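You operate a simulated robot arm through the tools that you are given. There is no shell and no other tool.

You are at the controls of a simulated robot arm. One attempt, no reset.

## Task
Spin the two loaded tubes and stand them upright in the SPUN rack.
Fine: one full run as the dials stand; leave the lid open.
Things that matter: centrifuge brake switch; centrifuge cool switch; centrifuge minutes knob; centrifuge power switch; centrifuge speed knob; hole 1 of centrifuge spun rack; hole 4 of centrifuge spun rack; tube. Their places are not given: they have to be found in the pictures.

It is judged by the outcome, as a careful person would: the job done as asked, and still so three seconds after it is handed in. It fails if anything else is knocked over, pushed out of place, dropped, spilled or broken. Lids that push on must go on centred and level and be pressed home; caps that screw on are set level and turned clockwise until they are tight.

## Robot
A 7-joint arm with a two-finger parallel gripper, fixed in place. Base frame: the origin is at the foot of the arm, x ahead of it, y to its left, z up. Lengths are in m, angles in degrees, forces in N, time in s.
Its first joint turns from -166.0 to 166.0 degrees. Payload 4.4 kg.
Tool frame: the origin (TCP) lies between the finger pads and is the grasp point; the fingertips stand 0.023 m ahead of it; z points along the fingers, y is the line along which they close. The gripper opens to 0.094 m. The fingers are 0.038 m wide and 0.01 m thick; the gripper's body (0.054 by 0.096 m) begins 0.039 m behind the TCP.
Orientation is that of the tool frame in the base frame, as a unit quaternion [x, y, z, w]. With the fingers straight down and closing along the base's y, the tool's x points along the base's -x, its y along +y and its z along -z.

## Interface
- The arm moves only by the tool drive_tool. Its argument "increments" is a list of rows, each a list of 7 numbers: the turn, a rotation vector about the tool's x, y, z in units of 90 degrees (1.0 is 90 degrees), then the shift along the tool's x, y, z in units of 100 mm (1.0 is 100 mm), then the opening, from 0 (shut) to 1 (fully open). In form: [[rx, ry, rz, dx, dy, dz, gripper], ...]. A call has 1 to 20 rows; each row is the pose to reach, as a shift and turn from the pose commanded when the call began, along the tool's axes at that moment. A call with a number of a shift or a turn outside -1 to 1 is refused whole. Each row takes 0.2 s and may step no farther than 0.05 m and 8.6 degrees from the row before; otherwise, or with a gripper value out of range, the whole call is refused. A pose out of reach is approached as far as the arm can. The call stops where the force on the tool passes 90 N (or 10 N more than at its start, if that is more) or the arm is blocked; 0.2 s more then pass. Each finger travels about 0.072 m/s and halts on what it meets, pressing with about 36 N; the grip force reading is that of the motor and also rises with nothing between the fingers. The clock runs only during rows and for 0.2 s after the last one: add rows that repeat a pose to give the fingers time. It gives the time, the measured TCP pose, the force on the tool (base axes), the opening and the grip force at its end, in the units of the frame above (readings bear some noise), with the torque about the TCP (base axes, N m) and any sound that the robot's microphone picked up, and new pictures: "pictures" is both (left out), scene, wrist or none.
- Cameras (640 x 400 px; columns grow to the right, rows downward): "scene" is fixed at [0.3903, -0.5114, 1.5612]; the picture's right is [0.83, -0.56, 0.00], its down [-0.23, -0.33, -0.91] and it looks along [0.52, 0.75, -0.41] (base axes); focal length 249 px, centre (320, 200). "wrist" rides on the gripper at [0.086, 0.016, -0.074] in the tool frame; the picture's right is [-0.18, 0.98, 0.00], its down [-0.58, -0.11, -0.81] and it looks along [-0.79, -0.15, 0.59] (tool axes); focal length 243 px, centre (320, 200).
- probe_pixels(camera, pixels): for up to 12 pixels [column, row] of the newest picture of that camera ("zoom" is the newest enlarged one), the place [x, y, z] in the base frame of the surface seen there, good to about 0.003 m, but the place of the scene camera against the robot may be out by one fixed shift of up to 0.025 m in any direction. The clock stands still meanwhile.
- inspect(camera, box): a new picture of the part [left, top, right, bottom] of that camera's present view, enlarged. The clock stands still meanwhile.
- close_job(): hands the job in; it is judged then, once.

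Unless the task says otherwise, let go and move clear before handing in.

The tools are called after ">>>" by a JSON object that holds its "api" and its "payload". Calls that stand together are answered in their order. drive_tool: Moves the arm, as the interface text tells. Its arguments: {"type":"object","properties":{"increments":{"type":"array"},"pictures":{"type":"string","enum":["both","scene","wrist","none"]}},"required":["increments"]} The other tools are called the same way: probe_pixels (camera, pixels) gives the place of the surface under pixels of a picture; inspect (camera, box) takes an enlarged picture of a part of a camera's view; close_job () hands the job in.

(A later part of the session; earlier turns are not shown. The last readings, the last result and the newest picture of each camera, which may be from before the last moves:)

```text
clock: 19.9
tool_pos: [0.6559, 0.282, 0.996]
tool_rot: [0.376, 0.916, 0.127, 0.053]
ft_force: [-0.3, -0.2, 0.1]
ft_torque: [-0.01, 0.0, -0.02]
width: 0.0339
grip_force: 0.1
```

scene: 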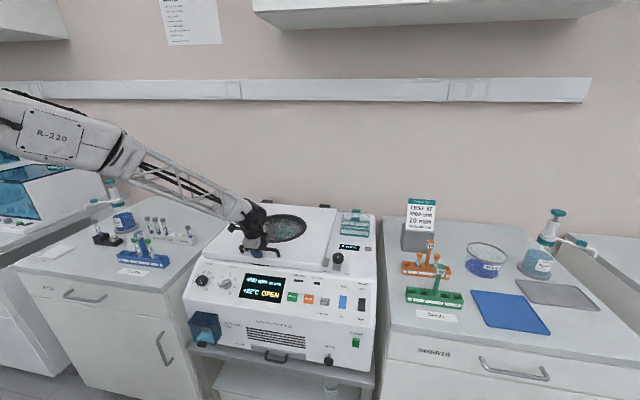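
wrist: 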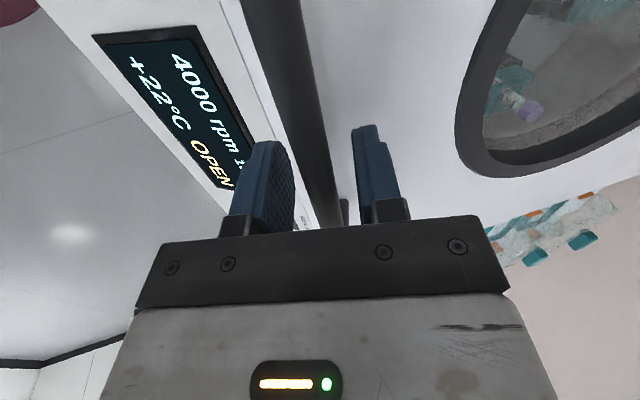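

Released without any force left. I'm withdrawing 90 mm along the tool axis to view the lid and display.

>>> {"api": "drive_tool", "payload": {"increments": [[0, 0, 0, 0, 0, -0.2, 0.36], [0, 0, 0, 0, 0, -0.5, 0.36], [0, 0, 0, 0, 0, -0.9, 0.36]], "pictures": "both"}}

>>> {"api": "inspect", "payload": {"camera": "scene", "box": [180, 190, 390, 320]}}

```text
clock: 20.7
tool_pos: [0.638, 0.2661, 1.0834]
tool_rot: [0.376, 0.916, 0.127, 0.053]
ft_force: [-0.5, -0.3, -0.9]
ft_torque: [0.03, -0.03, 0.02]
width: 0.0337
grip_force: 0.2
```

scene: 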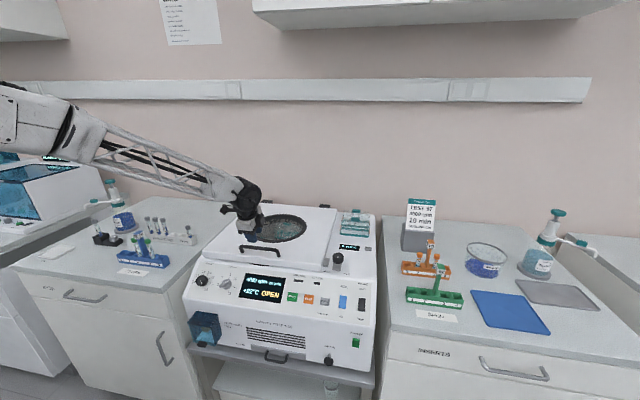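
wrist: 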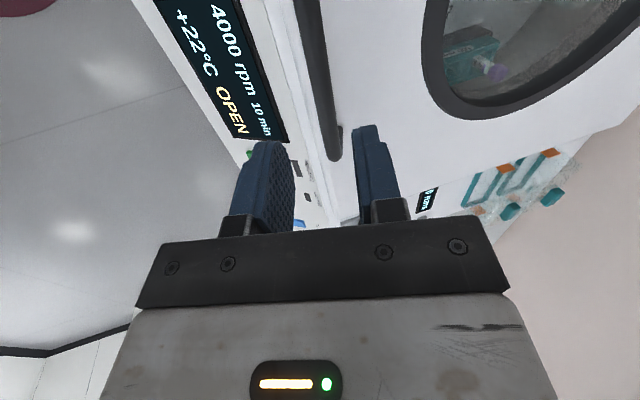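

```text
3.05 times, centred on (285, 255) of scene
```

zoom: 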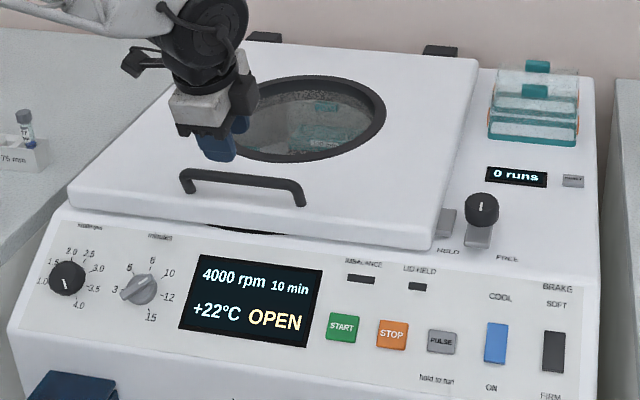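

The lid stays down but the display still shows OPEN. I'll probe lid-top heights front and back, and the case top, to see whether it's fully seated.

>>> {"api": "probe_pixels", "payload": {"camera": "scene", "pixels": [[207, 250], [240, 258], [300, 265], [322, 268], [330, 213], [300, 209], [325, 240], [345, 245], [360, 262], [222, 259], [326, 265], [334, 260]]}}

>>> {"api": "probe_pixels", "payload": {"camera": "wrist", "pixels": [[330, 60], [355, 40], [400, 130], [280, 50], [430, 140], [500, 140], [560, 160], [310, 60], [330, 150], [425, 200], [296, 168], [305, 195]]}}

```text
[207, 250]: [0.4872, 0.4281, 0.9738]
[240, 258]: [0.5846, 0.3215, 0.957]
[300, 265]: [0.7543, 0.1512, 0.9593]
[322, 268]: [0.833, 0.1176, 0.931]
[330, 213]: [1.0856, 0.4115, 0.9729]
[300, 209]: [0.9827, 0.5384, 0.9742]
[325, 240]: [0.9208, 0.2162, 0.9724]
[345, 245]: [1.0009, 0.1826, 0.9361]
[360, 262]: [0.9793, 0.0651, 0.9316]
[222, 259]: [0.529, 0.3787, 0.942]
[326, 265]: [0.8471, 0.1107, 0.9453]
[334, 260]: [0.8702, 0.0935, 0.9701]
```

```text
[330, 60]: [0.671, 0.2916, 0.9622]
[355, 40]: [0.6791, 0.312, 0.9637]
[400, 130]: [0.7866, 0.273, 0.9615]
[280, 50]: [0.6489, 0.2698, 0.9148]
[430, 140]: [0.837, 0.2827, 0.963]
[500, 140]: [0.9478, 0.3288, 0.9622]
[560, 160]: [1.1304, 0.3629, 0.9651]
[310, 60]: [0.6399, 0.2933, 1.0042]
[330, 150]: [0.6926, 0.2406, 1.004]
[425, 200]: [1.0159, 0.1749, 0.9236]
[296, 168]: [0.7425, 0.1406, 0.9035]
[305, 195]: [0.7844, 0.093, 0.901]
```

The lid top is level at z≈0.963 front and rear, so the lid is closed and it still needs the latch lever turned to HELD. I'll straighten the tool and move to view the knob near (0.89,0.105).

>>> {"api": "drive_tool", "payload": {"increments": [[0.06, 0, 0, 0, 0, -0.3, 0.5], [0.12, 0, 0, -0.2, 0, -0.6, 0.6], [0.174, 0, 0, -0.4, 0, -0.8, 0.65]], "pictures": "none"}}

>>> {"api": "drive_tool", "payload": {"increments": [[0, 0, -0.09, -0.2, 0, 0, 0.65], [0, 0, -0.18, -0.4, 0, 0, 0.65], [0, 0, -0.27, -0.6, 0, 0, 0.65], [0, 0, -0.36, -0.8, 0, 0, 0.65], [0, 0, -0.45, -1.0, 0, 0, 0.65], [0, 0, -0.54, -1.0, 0, 0, 0.65]], "pictures": "both"}}

```text
clock: 21.5
tool_pos: [0.6513, 0.2214, 1.1597]
tool_rot: [0.38, 0.925, 0.0, 0.002]
ft_force: [0.6, -0.1, 0.4]
ft_torque: [0.02, 0.01, -0.03]
width: 0.061
grip_force: 0.1
```

```text
clock: 22.9
tool_pos: [0.7238, 0.1512, 1.1595]
tool_rot: [-0.035, 0.999, 0.0, 0.001]
ft_force: [-0.8, -0.2, 0.4]
ft_torque: [0.01, 0.01, -0.05]
width: 0.0612
grip_force: 0.0
```

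scene: 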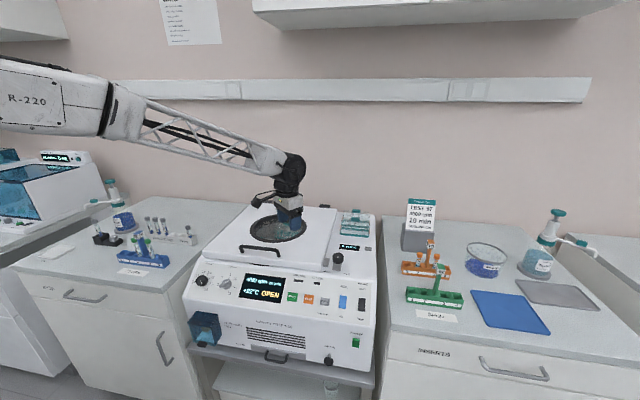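
wrist: 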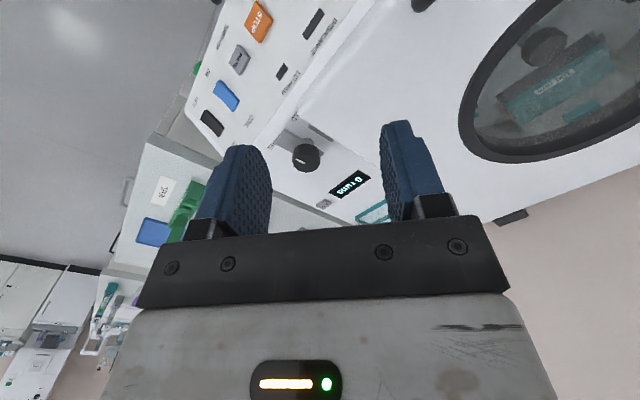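

The knob is visible at wrist (306,157) with the lid tab beside it. I'll zoom and probe it.

>>> {"api": "inspect", "payload": {"camera": "wrist", "box": [260, 100, 380, 200]}}

>>> {"api": "probe_pixels", "payload": {"camera": "wrist", "pixels": [[306, 155], [298, 152], [315, 153], [306, 148], [306, 162], [290, 137], [285, 133], [280, 140], [313, 128], [325, 140], [320, 125], [345, 130]]}}

```text
4.00 times, centred on (320, 150) of wrist
```

zoom: 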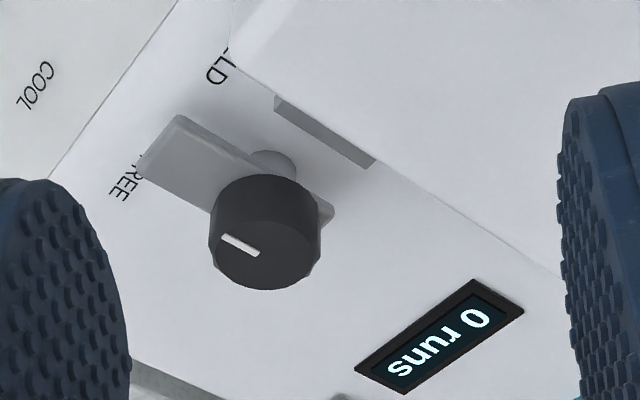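

```text
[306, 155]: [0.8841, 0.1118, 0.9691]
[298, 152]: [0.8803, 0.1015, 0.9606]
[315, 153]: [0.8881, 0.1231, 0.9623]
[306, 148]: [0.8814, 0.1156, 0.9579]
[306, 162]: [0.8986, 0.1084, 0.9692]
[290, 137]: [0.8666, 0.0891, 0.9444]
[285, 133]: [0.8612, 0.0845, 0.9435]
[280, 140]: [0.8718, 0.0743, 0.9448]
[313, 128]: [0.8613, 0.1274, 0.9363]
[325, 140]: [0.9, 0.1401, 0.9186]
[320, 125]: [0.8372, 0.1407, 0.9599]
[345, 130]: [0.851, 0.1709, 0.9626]
```

The knob's centre comes out at about (0.898,0.1095), top z≈0.969, radius about 21 mm. The lever points straight forward and the lid's tab is just left of it, so HELD is about 90° clockwise. I'll move above the knob with some counter-rotation in hand.

>>> {"api": "drive_tool", "payload": {"increments": [[0, 0, -0.086, -0.22, -0.08, 0.1, 0.65], [0, 0, -0.172, -0.45, -0.15, 0.25, 0.65], [0, 0, -0.258, -0.7, -0.22, 0.4, 0.65], [0, 0, -0.344, -0.9, -0.3, 0.5, 0.65]], "pictures": "wrist"}}

```text
clock: 23.9
tool_pos: [0.8155, 0.129, 1.1098]
tool_rot: [-0.301, 0.954, 0.0, 0.002]
ft_force: [0.5, -0.3, 0.1]
ft_torque: [0.01, -0.03, 0.02]
width: 0.061
grip_force: 0.1
```

wrist: 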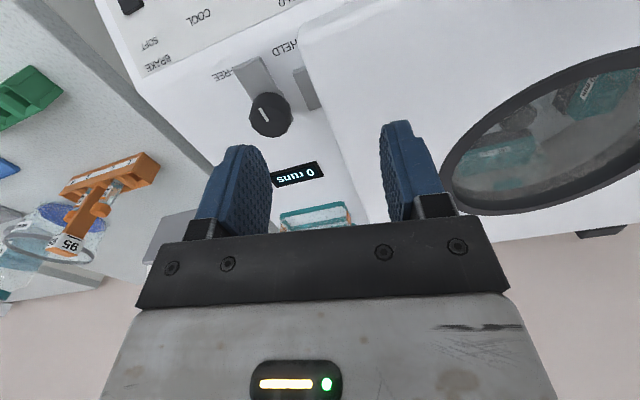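

I'll zoom once more to refine the knob's centre from this closer position.

>>> {"api": "inspect", "payload": {"camera": "wrist", "box": [220, 50, 340, 150]}}

>>> {"api": "probe_pixels", "payload": {"camera": "wrist", "pixels": [[270, 112], [270, 120], [262, 118], [280, 118], [270, 128], [243, 62], [258, 60], [300, 70], [318, 105], [305, 85], [275, 95], [330, 110]]}}

```text
4.00 times, centred on (280, 100) of wrist
```

zoom: 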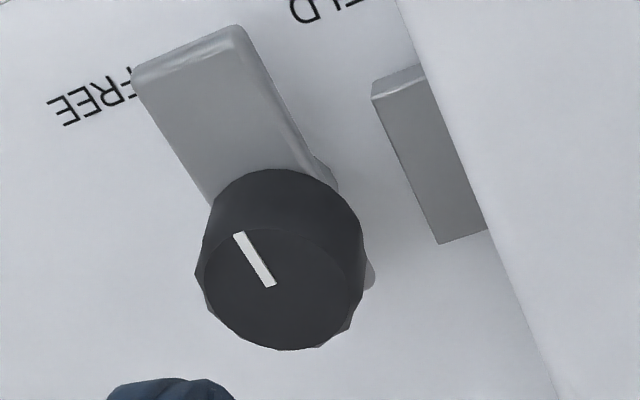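

```text
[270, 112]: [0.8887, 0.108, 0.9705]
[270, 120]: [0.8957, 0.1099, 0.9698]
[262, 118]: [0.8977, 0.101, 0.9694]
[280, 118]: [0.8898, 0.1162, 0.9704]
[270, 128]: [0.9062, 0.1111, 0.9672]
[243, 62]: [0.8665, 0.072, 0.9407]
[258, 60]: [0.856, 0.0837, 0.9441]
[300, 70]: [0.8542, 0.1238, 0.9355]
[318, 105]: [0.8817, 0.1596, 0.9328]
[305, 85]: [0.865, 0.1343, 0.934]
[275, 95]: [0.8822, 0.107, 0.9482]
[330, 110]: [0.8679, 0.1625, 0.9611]
```

Knob centre refined to (0.8975,0.110). I'll move directly over it at z≈1.02.

>>> {"api": "drive_tool", "payload": {"increments": [[0, 0, 0, -0.2, -0.22, 0.2, 0.64], [0, 0, 0, -0.4, -0.44, 0.45, 0.64], [0, 0, 0, -0.562, -0.627, 0.7, 0.64], [0, 0, 0, -0.562, -0.627, 0.9, 0.64]], "pictures": "both"}}

```text
clock: 24.9
tool_pos: [0.8974, 0.1084, 1.0217]
tool_rot: [-0.3, 0.954, -0.001, 0.003]
ft_force: [-0.3, 0.6, -0.2]
ft_torque: [0.0, 0.02, 0.0]
width: 0.0603
grip_force: 0.1
```

scene: 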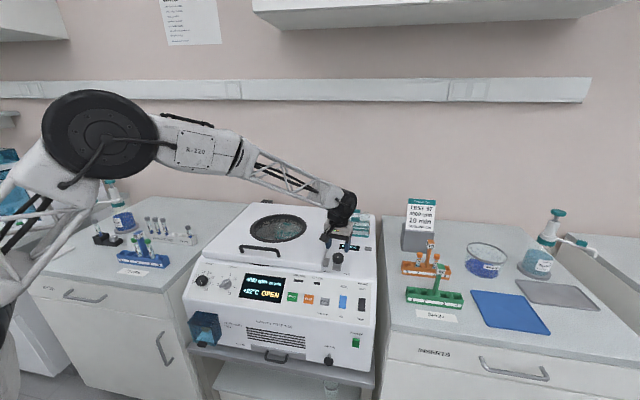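
wrist: 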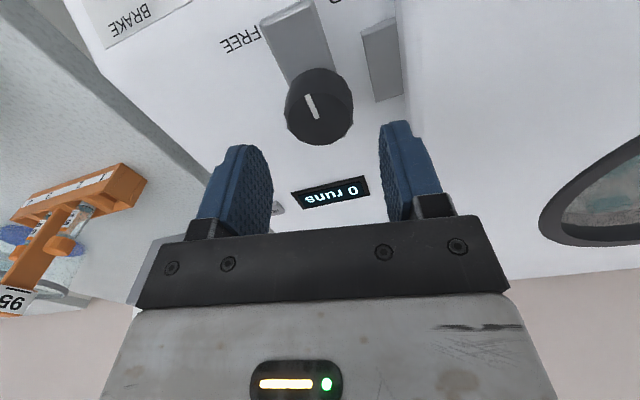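

The knob sits centred at (319,110), where the tool axis projects. I'll descend 49 mm around it and then close.

>>> {"api": "drive_tool", "payload": {"increments": [[0, 0, 0, 0, 0.01, 0.15, 0.64], [0, 0, 0, 0, 0.01, 0.3, 0.64], [0, 0, 0, 0, 0.01, 0.42, 0.64], [0, 0, 0, 0, 0.01, 0.49, 0.64], [0, 0, 0, 0, 0.01, 0.49, 0.4], [0, 0, 0, 0, 0.01, 0.49, 0.3], [0, 0, 0, 0, 0.01, 0.49, 0.3]], "pictures": "wrist"}}

```text
clock: 26.5
tool_pos: [0.8981, 0.109, 0.9706]
tool_rot: [-0.3, 0.954, 0.0, 0.003]
ft_force: [27.0, -31.7, -9.5]
ft_torque: [0.17, -0.4, -0.19]
width: 0.0466
grip_force: 20.8
```

wrist: 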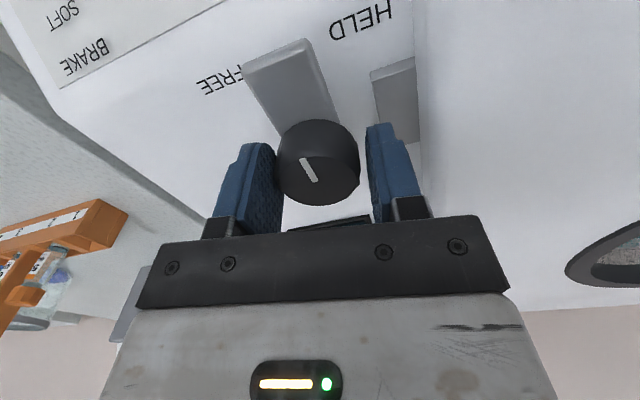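

The left-hand finger touches first (about 42 N sideways), so the knob is a few mm toward -y. I'll shift the hand that way and then close fully.

>>> {"api": "drive_tool", "payload": {"increments": [[0, 0, 0, 0, -0.02, 0, 0.48], [0, 0, 0, 0, -0.035, 0, 0.48], [0, 0, 0, 0, -0.035, 0, 0.4], [0, 0, 0, 0, -0.035, 0, 0.3], [0, 0, 0, 0, -0.035, 0, 0.3]], "pictures": "wrist"}}

```text
clock: 27.7
tool_pos: [0.8984, 0.1079, 0.9724]
tool_rot: [-0.3, 0.954, 0.0, 0.001]
ft_force: [1.9, 9.1, 1.8]
ft_torque: [0.38, 0.28, -0.07]
width: 0.0434
grip_force: 45.2
```

wrist: 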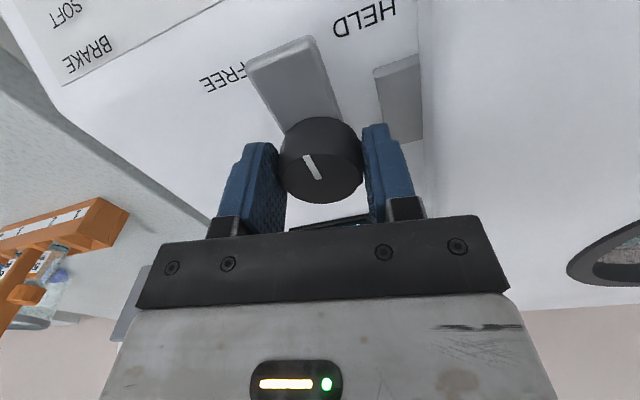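

Both pads now hold the knob (43 mm, 45 N, small side force). I'll rotate clockwise from above by 45° first.

>>> {"api": "drive_tool", "payload": {"increments": [[0, 0, 0.08, 0, 0, 0, 0.3], [0, 0, 0.16, 0, 0, 0, 0.3], [0, 0, 0.24, 0, 0, 0, 0.3], [0, 0, 0.32, 0, 0, 0, 0.3], [0, 0, 0.4, 0, 0, 0, 0.3], [0, 0, 0.5, 0, 0, 0, 0.3]], "pictures": "both"}}

```text
refused: row 6 steps farther than a row can; nothing moved
```

>>> {"api": "drive_tool", "payload": {"increments": [[0, 0, 0.08, 0, 0, 0, 0.3], [0, 0, 0.16, 0, 0, 0, 0.3], [0, 0, 0.24, 0, 0, 0, 0.3], [0, 0, 0.32, 0, 0, 0, 0.3], [0, 0, 0.4, 0, 0, 0, 0.3], [0, 0, 0.48, 0, 0, 0, 0.3]], "pictures": "both"}}

```text
clock: 29.1
tool_pos: [0.9003, 0.1067, 0.9729]
tool_rot: [0.073, 0.997, 0.0, 0.003]
ft_force: [3.6, 49.0, 12.2]
ft_torque: [0.46, -0.17, 0.09]
width: 0.0499
grip_force: 24.1
```

scene: 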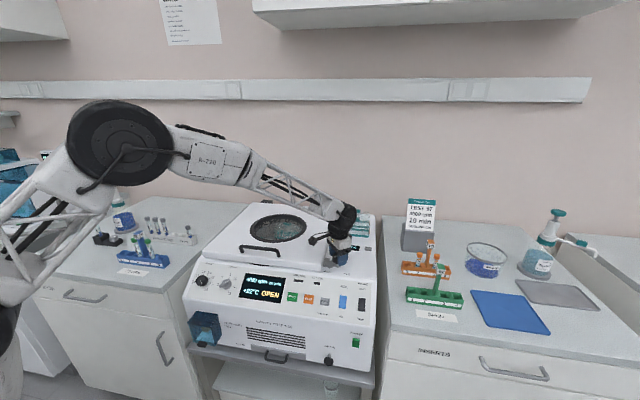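
wrist: 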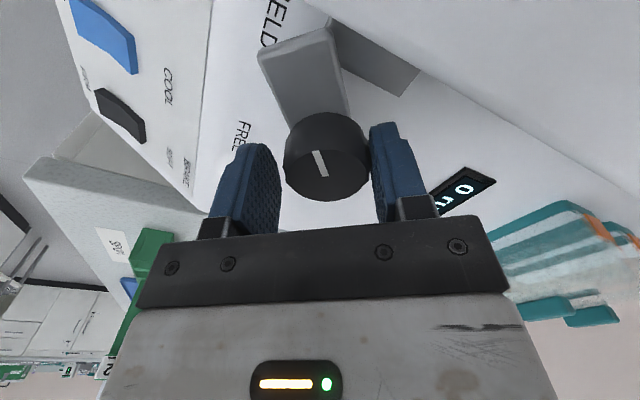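

The lever turned with the hand, but the knob is about 4 mm off-centre toward +y (49 N on one finger). I'll loosen, recentre and regrip before turning further.

>>> {"api": "drive_tool", "payload": {"increments": [[0, 0, 0, 0, 0, 0, 0.58], [0, 0, 0, 0, 0.045, 0, 0.6], [0, 0, 0, 0, 0.045, 0, 0.45], [0, 0, 0, 0, 0.045, 0, 0.3], [0, 0, 0, 0, 0.045, 0, 0.3]], "pictures": "wrist"}}

```text
clock: 30.3
tool_pos: [0.8981, 0.1099, 0.9717]
tool_rot: [0.073, 0.997, 0.0, 0.002]
ft_force: [0.4, -25.4, -4.9]
ft_torque: [-1.04, -0.23, -0.05]
width: 0.0436
grip_force: 44.7
```

wrist: 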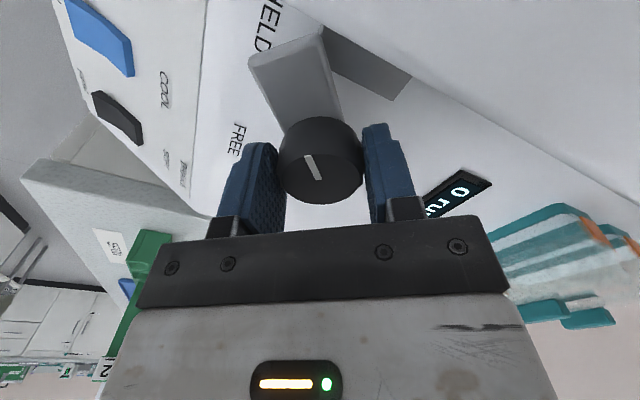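

Regripped at 43.6 mm. I'll turn another 45° clockwise with a 1.5 mm centring tweak.

>>> {"api": "drive_tool", "payload": {"increments": [[0, 0, 0.08, 0, -0.015, 0, 0.3], [0, 0, 0.16, 0, -0.015, 0, 0.3], [0, 0, 0.24, 0, -0.015, 0, 0.3], [0, 0, 0.32, 0, -0.015, 0, 0.3], [0, 0, 0.4, 0, -0.015, 0, 0.3]], "pictures": "both"}}

>>> {"api": "inspect", "payload": {"camera": "scene", "box": [180, 190, 390, 320]}}

```text
clock: 31.5
tool_pos: [0.9011, 0.1118, 0.9721]
tool_rot: [0.377, 0.926, 0.001, 0.003]
ft_force: [32.5, 25.0, -21.2]
ft_torque: [-0.63, -0.01, 0.05]
width: 0.0435
grip_force: 45.2
```

scene: 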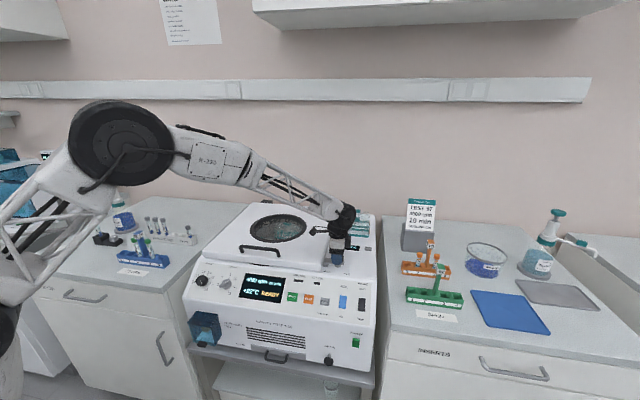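
wrist: 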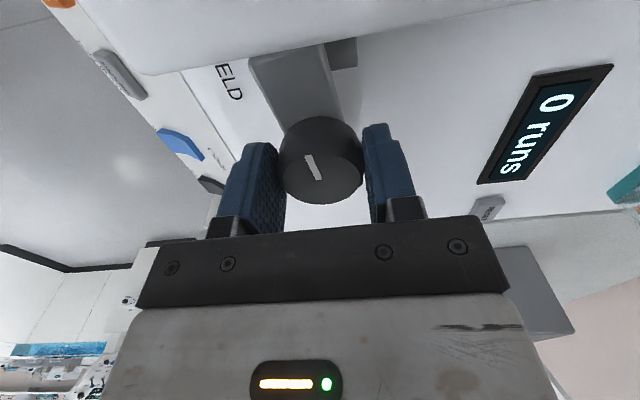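

```text
3.05 times, centred on (285, 255) of scene
```

zoom: 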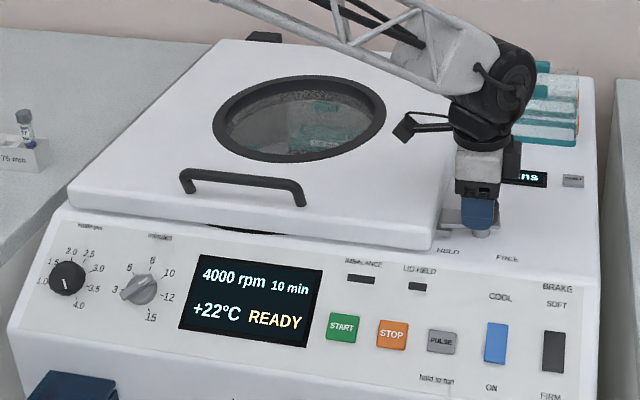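

The display now reads READY, so the latch holds the lid. I'll turn a last ~8° to bring the lever fully home while easing the side force, then open the fingers.

>>> {"api": "drive_tool", "payload": {"increments": [[0, 0, 0.04, 0, 0.025, 0, 0.3], [0, 0, 0.09, 0, 0.025, 0, 0.3], [0, 0, 0.09, 0, 0.025, 0, 0.3]], "pictures": "wrist"}}

```text
clock: 32.3
tool_pos: [0.8988, 0.1108, 0.9705]
tool_rot: [0.442, 0.897, 0.0, 0.0]
ft_force: [-23.1, 14.1, -7.1]
ft_torque: [0.24, 0.81, -0.05]
width: 0.0437
grip_force: 44.6
```

wrist: 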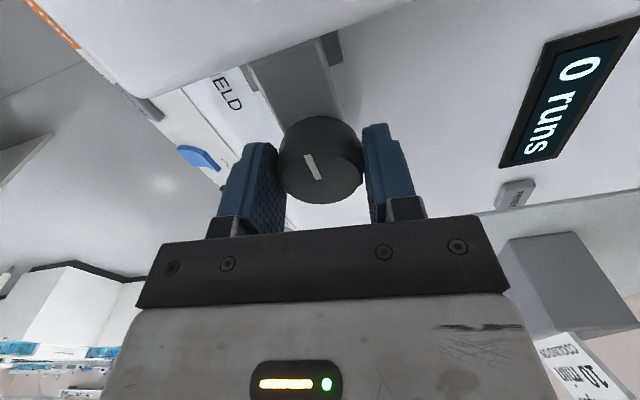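

The lever now points across the tab toward the lid. I'll let go and rise straight up.

>>> {"api": "drive_tool", "payload": {"increments": [[0, 0, 0, 0, 0, 0, 0.55], [0, 0, 0, 0, 0, 0, 0.64], [0, 0, 0, 0, 0, -0.3, 0.64], [0, 0, 0, 0, 0, -0.7, 0.64], [0, 0, 0, 0, 0, -1.0, 0.64]], "pictures": "both"}}

>>> {"api": "inspect", "payload": {"camera": "scene", "box": [180, 190, 390, 320]}}

```text
clock: 33.5
tool_pos: [0.9015, 0.1107, 1.0713]
tool_rot: [0.441, 0.897, 0.0, 0.001]
ft_force: [-0.2, 0.1, -0.4]
ft_torque: [0.01, -0.01, 0.01]
width: 0.0599
grip_force: 0.0
```

scene: 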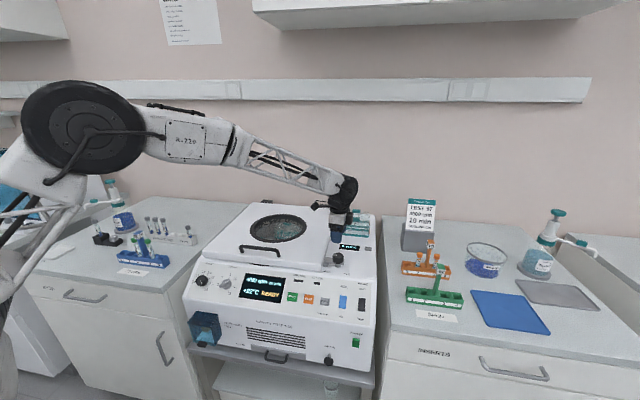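
wrist: 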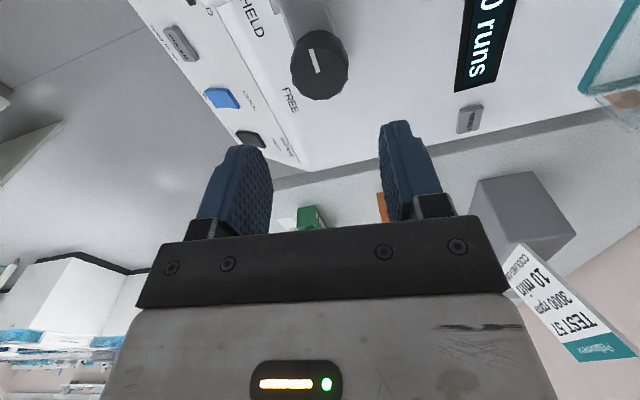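

```text
3.05 times, centred on (285, 255) of scene
```

zoom: 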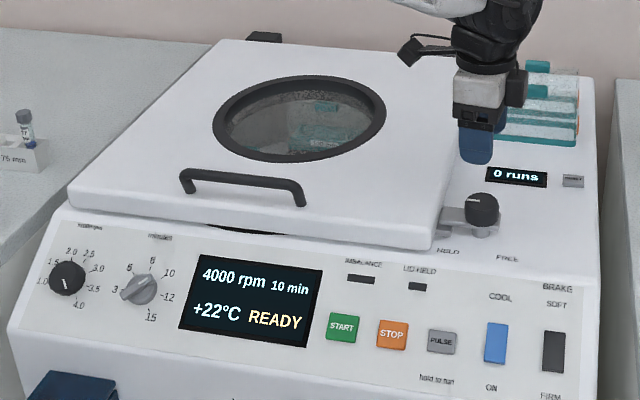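

READY with the lever on HELD. I'll close the fingers and move toward START at (0.698,0.115,0.876), to press square to the ~29° sloped panel.

>>> {"api": "drive_tool", "payload": {"increments": [[0, 0, -0.03, 0.2, -0.32, 0, 0.3], [0, 0, -0.06, 0.4, -0.64, 0, 0], [0, 0, -0.087, 0.6, -0.95, 0, 0]], "pictures": "none"}}

>>> {"api": "drive_tool", "payload": {"increments": [[-0.08, 0, 0, 0.1, -0.24, 0.1, 0], [-0.16, 0, 0, 0.25, -0.48, 0.25, 0], [-0.24, 0, 0, 0.4, -0.72, 0.4, 0], [-0.32, 0, 0, 0.5, -0.97, 0.6, 0]], "pictures": "both"}}

```text
clock: 34.3
tool_pos: [0.7886, 0.1012, 1.0708]
tool_rot: [0.379, 0.926, 0.001, 0.001]
ft_force: [0.1, -0.5, -1.6]
ft_torque: [0.01, 0.01, 0.0]
width: 0.0001
grip_force: 35.4
```

```text
clock: 35.3
tool_pos: [0.6857, 0.0665, 1.0105]
tool_rot: [0.367, 0.896, 0.232, 0.097]
ft_force: [0.2, -0.1, 0.1]
ft_torque: [0.03, -0.01, -0.03]
width: 0.0
grip_force: 35.8
```

scene: 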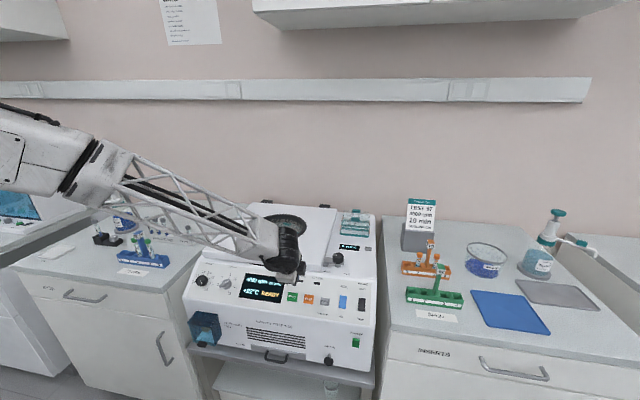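
wrist: 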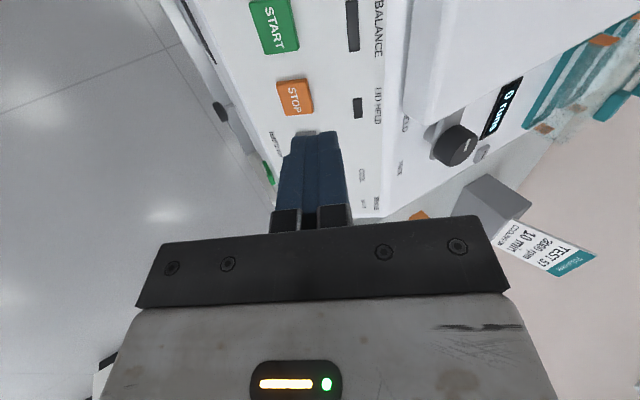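

START is visible at wrist (273,25). I'll probe its place from here to line up the press.

>>> {"api": "probe_pixels", "payload": {"camera": "wrist", "pixels": [[273, 25], [262, 10], [285, 42], [256, 30], [292, 18], [294, 97], [310, 30], [330, 30], [330, 100], [240, 40], [354, 20], [357, 107]]}}

```text
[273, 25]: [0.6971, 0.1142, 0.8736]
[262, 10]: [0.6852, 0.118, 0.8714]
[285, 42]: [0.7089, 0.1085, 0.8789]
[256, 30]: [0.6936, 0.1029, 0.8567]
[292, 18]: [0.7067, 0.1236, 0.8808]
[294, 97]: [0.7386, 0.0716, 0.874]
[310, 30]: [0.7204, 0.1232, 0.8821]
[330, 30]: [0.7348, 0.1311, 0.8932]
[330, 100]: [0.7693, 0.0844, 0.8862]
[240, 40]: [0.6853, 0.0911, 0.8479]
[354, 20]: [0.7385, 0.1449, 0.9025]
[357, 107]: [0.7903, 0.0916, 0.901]
```

START's centre is at (0.697,0.114,0.8745) and the panel slopes about 35°. I'll move to a pre-press point 30 mm off the button along its normal.

>>> {"api": "drive_tool", "payload": {"increments": [[-0.02, 0, 0, 0.08, -0.1, 0.25, 0], [-0.04, 0, 0, 0.17, -0.22, 0.55, 0], [-0.06, 0, 0, 0.255, -0.346, 0.865, 0]], "pictures": "both"}}

>>> {"api": "inspect", "payload": {"camera": "scene", "box": [240, 260, 340, 320]}}

```text
clock: 36.1
tool_pos: [0.6773, 0.0934, 0.9195]
tool_rot: [0.362, 0.884, 0.273, 0.114]
ft_force: [-0.1, -0.1, 0.2]
ft_torque: [0.02, 0.01, 0.04]
width: 0.0
grip_force: 35.9
```

scene: 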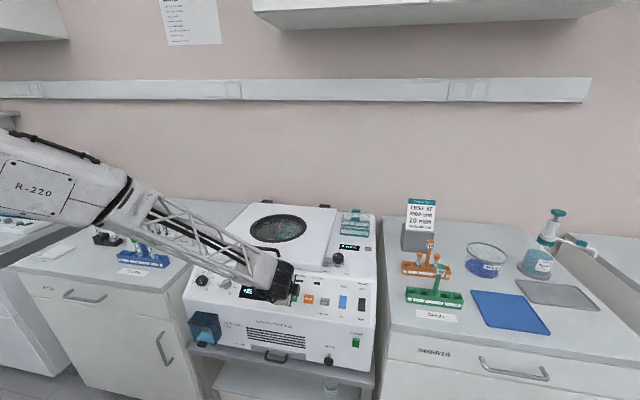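
wrist: 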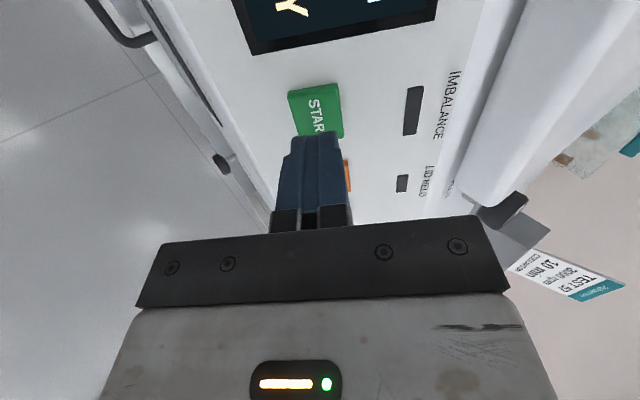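

```text
6.40 times, centred on (290, 290) of scene
```

zoom: 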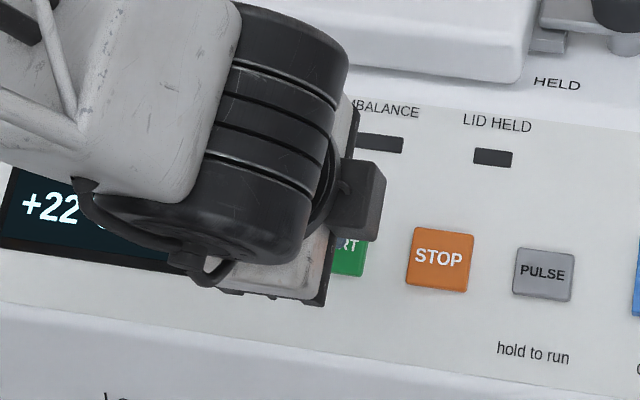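

The tips point at START with ~30 mm to go. I'll advance carefully until contact.

>>> {"api": "drive_tool", "payload": {"increments": [[0, 0, 0, 0, 0, 0.12, 0], [0, 0, 0, 0, 0, 0.22, 0], [0, 0, 0, 0, 0, 0.27, 0], [0, 0, 0, 0, 0, 0.3, 0]], "pictures": "wrist"}}

```text
clock: 37.1
tool_pos: [0.6876, 0.106, 0.8937]
tool_rot: [0.362, 0.884, 0.274, 0.113]
ft_force: [-0.1, 0.4, 0.5]
ft_torque: [-0.01, 0.05, 0.03]
width: 0.0
grip_force: 36.0
```

wrist: 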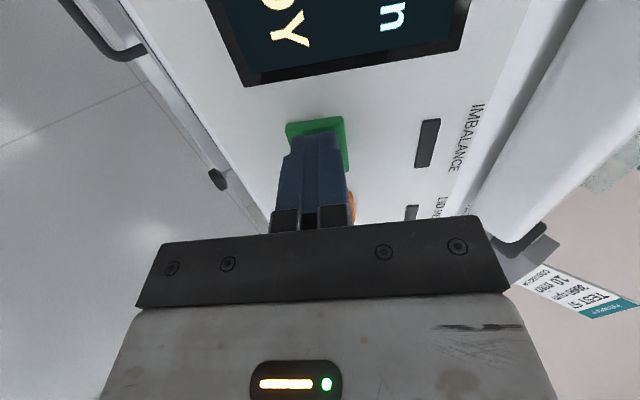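

There's no contact yet, and the tips are over the green button. I'll advance 5 mm more in small steps.

>>> {"api": "drive_tool", "payload": {"increments": [[0, 0, 0, 0, 0, 0.02, 0], [0, 0, 0, 0, 0, 0.035, 0], [0, 0, 0, 0, 0, 0.05, 0]], "pictures": "scene"}}

```text
clock: 37.9
tool_pos: [0.69, 0.1074, 0.8902]
tool_rot: [0.362, 0.884, 0.273, 0.114]
ft_force: [-1.2, -2.9, 4.7]
ft_torque: [-0.01, -0.09, -0.03]
width: 0.0
grip_force: 35.6
heard: click
```

scene: 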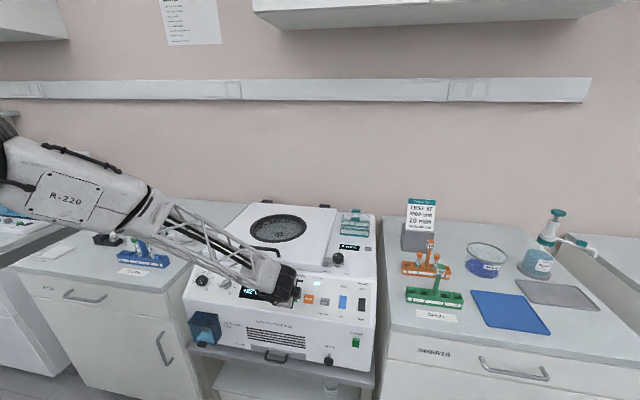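

I heard a click at about 6 N, so START was pressed. I'll withdraw along the tool axis and read the display.

>>> {"api": "drive_tool", "payload": {"increments": [[0, 0, 0, 0, 0, -0.2, 0], [0, 0, 0, 0, 0, -0.5, 0], [0, 0, 0, 0, 0, -0.95, 0]], "pictures": "both"}}

>>> {"api": "inspect", "payload": {"camera": "scene", "box": [180, 190, 390, 320]}}

```text
clock: 38.7
tool_pos: [0.651, 0.0699, 0.9671]
tool_rot: [0.362, 0.884, 0.273, 0.113]
ft_force: [0.2, -0.1, 0.9]
ft_torque: [-0.03, 0.03, -0.02]
width: 0.0001
grip_force: 36.1
```

scene: 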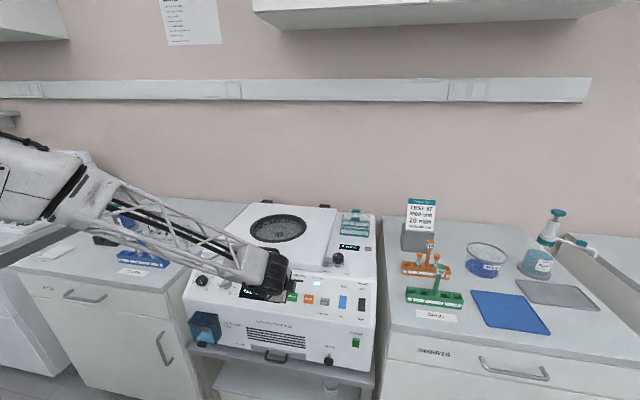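
wrist: 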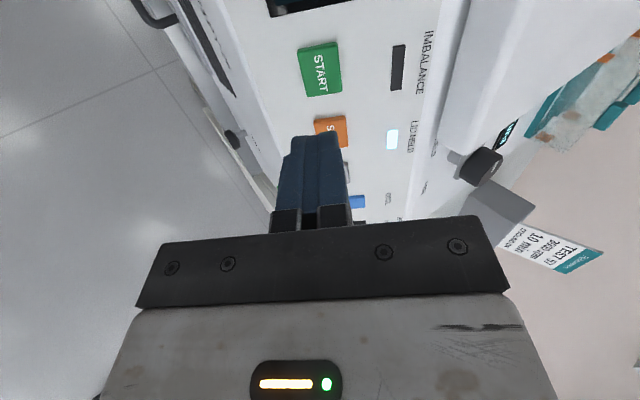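

```text
3.05 times, centred on (285, 255) of scene
```

zoom: 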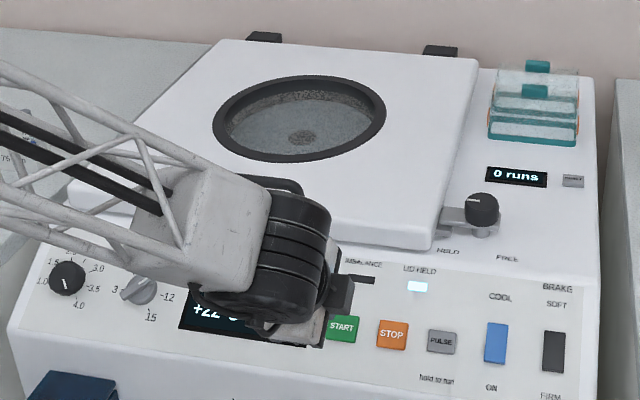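

The LID HELD lamp is lit, IMBALANCE is dark, and the rotor is turning. I'll raise the arm clear of the display so I can follow the run.

>>> {"api": "drive_tool", "payload": {"increments": [[0.08, 0, 0, 0, 0.1, -0.3, 0], [0.16, 0, 0, -0.1, 0.3, -0.6, 0], [0.24, 0, 0, -0.2, 0.55, -0.85, 0], [0.32, 0, 0, -0.3, 0.8, -1.0, 0], [0.38, 0, 0, -0.4, 0.98, -1.0, 0]], "pictures": "scene"}}

>>> {"api": "inspect", "payload": {"camera": "scene", "box": [180, 190, 390, 320]}}

```text
clock: 39.9
tool_pos: [0.6967, 0.0585, 1.1051]
tool_rot: [0.38, 0.925, 0.0, 0.002]
ft_force: [-0.5, -0.1, 0.1]
ft_torque: [0.02, -0.04, 0.04]
width: 0.0001
grip_force: 36.1
```

scene: 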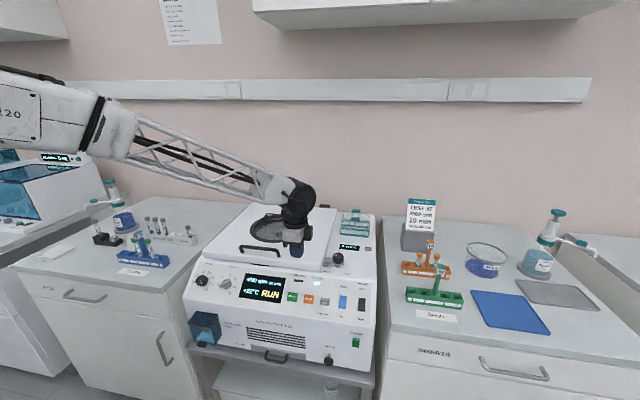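

```text
3.05 times, centred on (285, 255) of scene
```

zoom: 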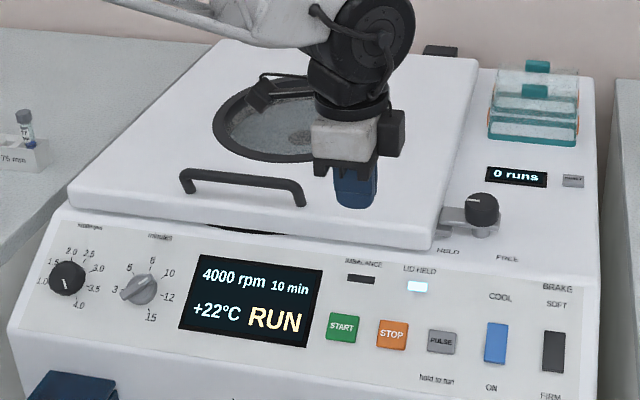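

The machine shows RUN. While it runs I'll move over to the SPUN rack, survey its holes and test the arm's reach.

>>> {"api": "drive_tool", "payload": {"increments": [[0, 0, -0.09, -0.2, -0.05, -0.1, 0.2], [0, 0, -0.18, -0.4, -0.1, -0.2, 0.4], [0, 0, -0.27, -0.6, -0.15, -0.3, 0.4], [0, 0, -0.36, -0.8, -0.2, -0.4, 0.4], [0, 0, -0.45, -0.95, -0.25, -0.45, 0.4], [0, 0, -0.54, -1.0, -0.3, -0.45, 0.4]], "pictures": "none"}}

>>> {"api": "drive_tool", "payload": {"increments": [[0, 0, 0, -0.1, -0.35, 0, 0.4], [0, 0, 0, -0.2, -0.7, 0, 0.4], [0, 0, 0, -0.3, -1.0, 0, 0.4]], "pictures": "both"}}

>>> {"api": "inspect", "payload": {"camera": "scene", "box": [180, 190, 390, 320]}}

```text
clock: 41.3
tool_pos: [0.7478, -0.0325, 1.1519]
tool_rot: [-0.036, 0.999, 0.0, 0.002]
ft_force: [0.4, -0.1, 0.3]
ft_torque: [0.0, -0.01, -0.04]
width: 0.0374
grip_force: 0.0
```

```text
clock: 42.1
tool_pos: [0.7844, -0.1298, 1.1512]
tool_rot: [-0.035, 0.999, 0.0, 0.002]
ft_force: [-0.5, 0.0, 0.8]
ft_torque: [0.05, 0.0, 0.01]
width: 0.0376
grip_force: 0.1
```

scene: 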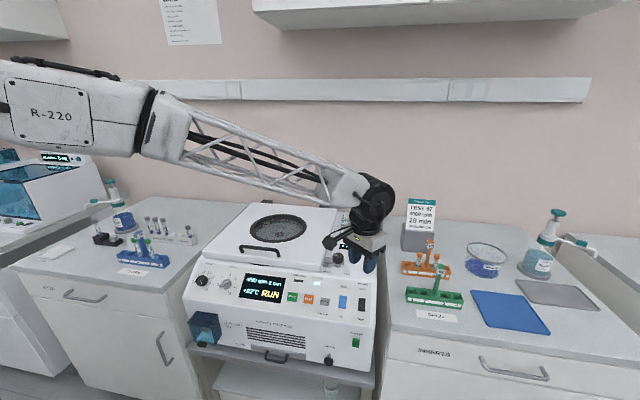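
wrist: 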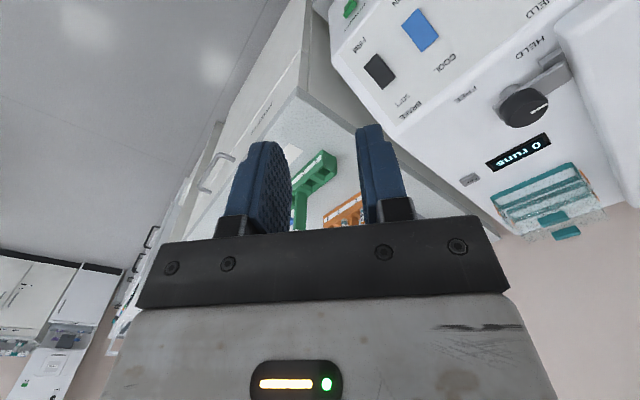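

```text
3.05 times, centred on (285, 255) of scene
```

zoom: 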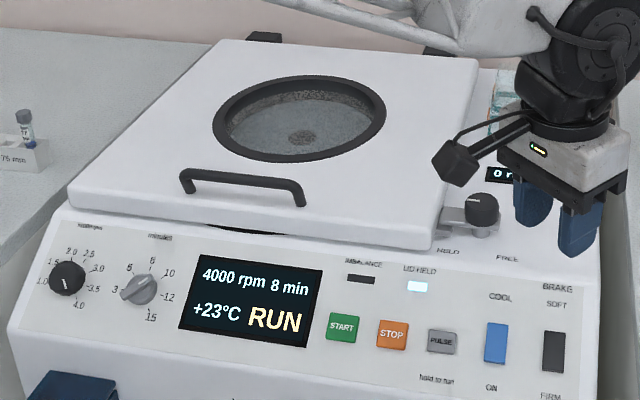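

8 minutes remain and time is compressed. I'll rise 100 mm so the rack comes into the wrist view above the fingers.

>>> {"api": "drive_tool", "payload": {"increments": [[0, 0, 0, 0, -0.1, -0.4, 0.4], [0, 0, 0, 0, -0.2, -0.8, 0.4], [0, 0, 0, 0, -0.3, -1.0, 0.4]], "pictures": "wrist"}}

>>> {"api": "inspect", "payload": {"camera": "wrist", "box": [200, 60, 380, 220]}}

```text
clock: 42.9
tool_pos: [0.7863, -0.1608, 1.2506]
tool_rot: [-0.034, 0.999, -0.001, 0.002]
ft_force: [0.2, 1.1, -0.3]
ft_torque: [0.0, -0.02, 0.0]
width: 0.0375
grip_force: 0.0
```

wrist: 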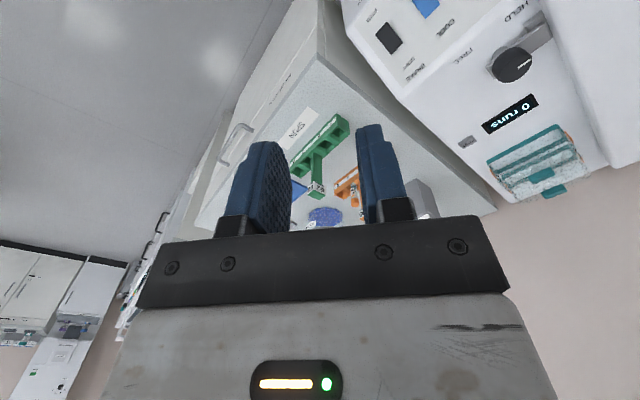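

```text
2.50 times, centred on (290, 140) of wrist
```

zoom: 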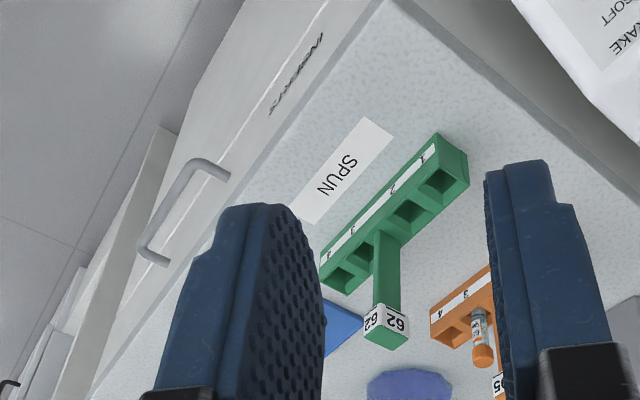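

Rack holes 1–4 are visible along the green rack. I'll probe the rims and dividers to place holes 1 and 4.

>>> {"api": "probe_pixels", "payload": {"camera": "wrist", "pixels": [[337, 132], [325, 145], [308, 162], [299, 172], [331, 138], [343, 127], [331, 125], [347, 130], [318, 152], [303, 167], [292, 176], [320, 188]]}}

>>> {"api": "inspect", "payload": {"camera": "wrist", "box": [285, 105, 355, 195]}}

>>> {"api": "inspect", "payload": {"camera": "scene", "box": [230, 265, 370, 320]}}

```text
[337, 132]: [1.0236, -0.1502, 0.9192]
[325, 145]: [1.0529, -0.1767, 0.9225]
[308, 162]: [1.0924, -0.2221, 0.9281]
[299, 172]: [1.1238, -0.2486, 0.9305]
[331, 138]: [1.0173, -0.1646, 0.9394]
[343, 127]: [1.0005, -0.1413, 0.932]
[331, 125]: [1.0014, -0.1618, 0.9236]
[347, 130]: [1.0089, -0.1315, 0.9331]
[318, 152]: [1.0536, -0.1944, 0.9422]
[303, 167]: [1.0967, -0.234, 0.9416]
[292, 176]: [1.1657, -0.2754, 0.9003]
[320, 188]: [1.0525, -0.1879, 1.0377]
```

```text
4.44 times, centred on (320, 150) of wrist
```

zoom: 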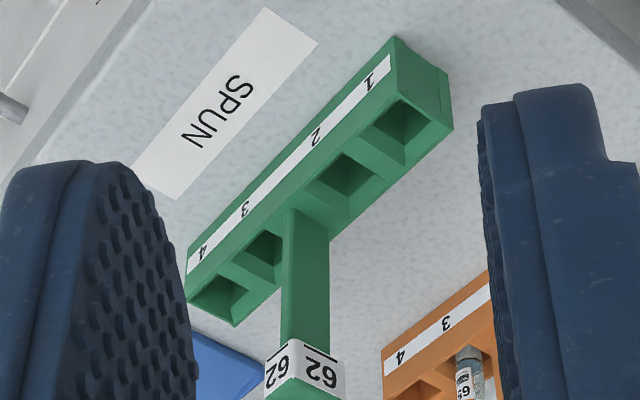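

```text
4.57 times, centred on (300, 292) of scene
```

zoom: 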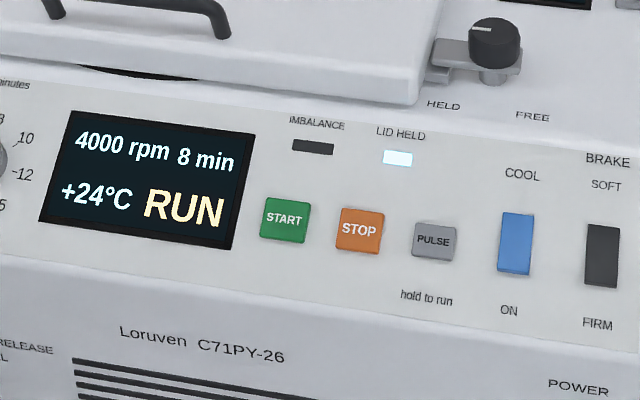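

Ray geometry puts hole 1 at about (1.008,-0.151) and hole 4 at about (1.100,-0.248), with the rim at z≈0.941. While the run goes on, I'll test the straight-down reach near hole 1, well above everything.

>>> {"api": "drive_tool", "payload": {"increments": [[0, 0, 0, -0.35, 0, 0.1, 0.4], [0, 0, 0, -0.7, 0, 0.2, 0.4], [0, 0, 0, -1.0, 0, 0.3, 0.4]], "pictures": "none"}}

>>> {"api": "drive_tool", "payload": {"increments": [[0, 0, 0, -0.35, 0.05, 0.15, 0.4], [0, 0, 0, -0.7, 0.05, 0.3, 0.4], [0, 0, 0, -1.0, 0.05, 0.4, 0.4]], "pictures": "both"}}

>>> {"api": "inspect", "payload": {"camera": "scene", "box": [180, 190, 390, 320]}}

```text
clock: 43.7
tool_pos: [0.8875, -0.1533, 1.2222]
tool_rot: [-0.035, 0.999, 0.0, 0.002]
ft_force: [-0.2, -1.2, 0.6]
ft_torque: [0.0, -0.01, -0.02]
width: 0.0376
grip_force: 0.1
```

```text
clock: 44.5
tool_pos: [0.9839, -0.1417, 1.1828]
tool_rot: [-0.035, 0.999, 0.0, 0.003]
ft_force: [-0.1, -1.0, 1.0]
ft_torque: [-0.02, 0.02, -0.01]
width: 0.0375
grip_force: 0.1
```

scene: 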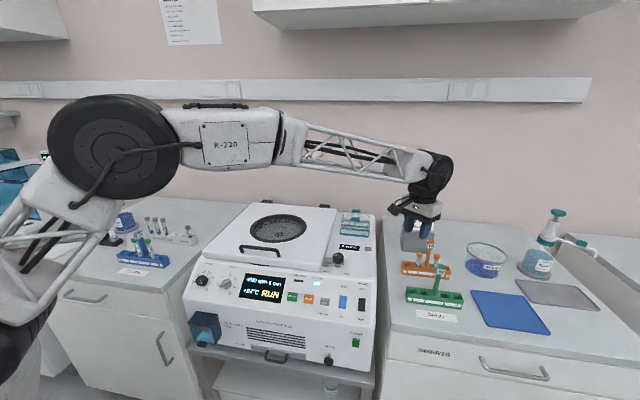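
wrist: 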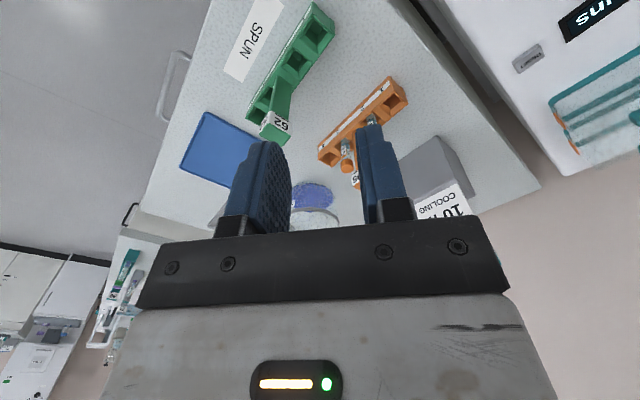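

```text
3.05 times, centred on (285, 255) of scene
```

zoom: 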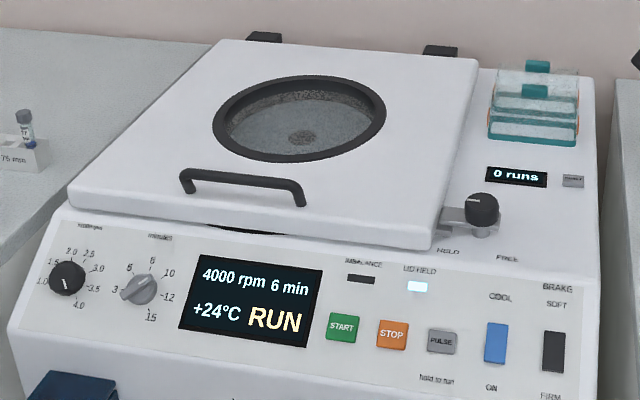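

6 minutes remain and r≈1.0 is fine. I'll test the reach toward hole 4 at height.

>>> {"api": "drive_tool", "payload": {"increments": [[0, 0, 0, -0.3, -0.35, 0.1, 0.4], [0, 0, 0, -0.6, -0.7, 0.2, 0.4], [0, 0, 0, -0.9, -1.0, 0.3, 0.4], [0, 0, 0, -1.0, -1.0, 0.5, 0.4]], "pictures": "both"}}

```text
clock: 45.5
tool_pos: [1.092, -0.2348, 1.1325]
tool_rot: [-0.035, 0.999, 0.0, 0.002]
ft_force: [-0.6, -0.5, 0.3]
ft_torque: [0.02, 0.0, 0.03]
width: 0.0377
grip_force: 0.1
```

scene: 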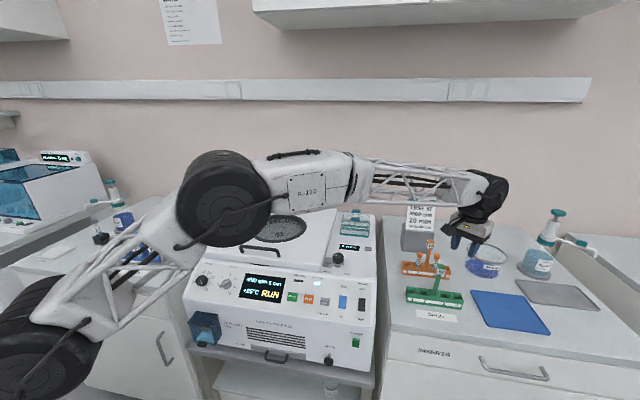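
wrist: 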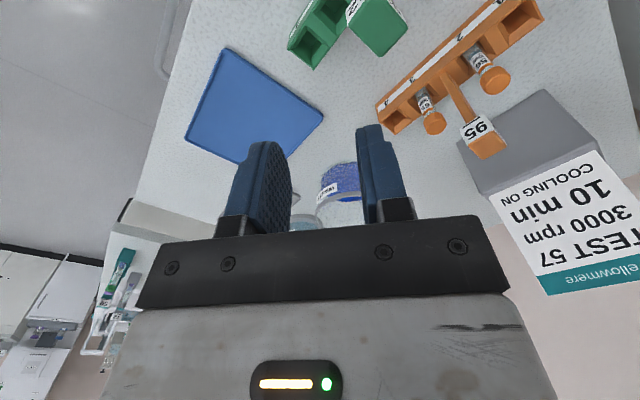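

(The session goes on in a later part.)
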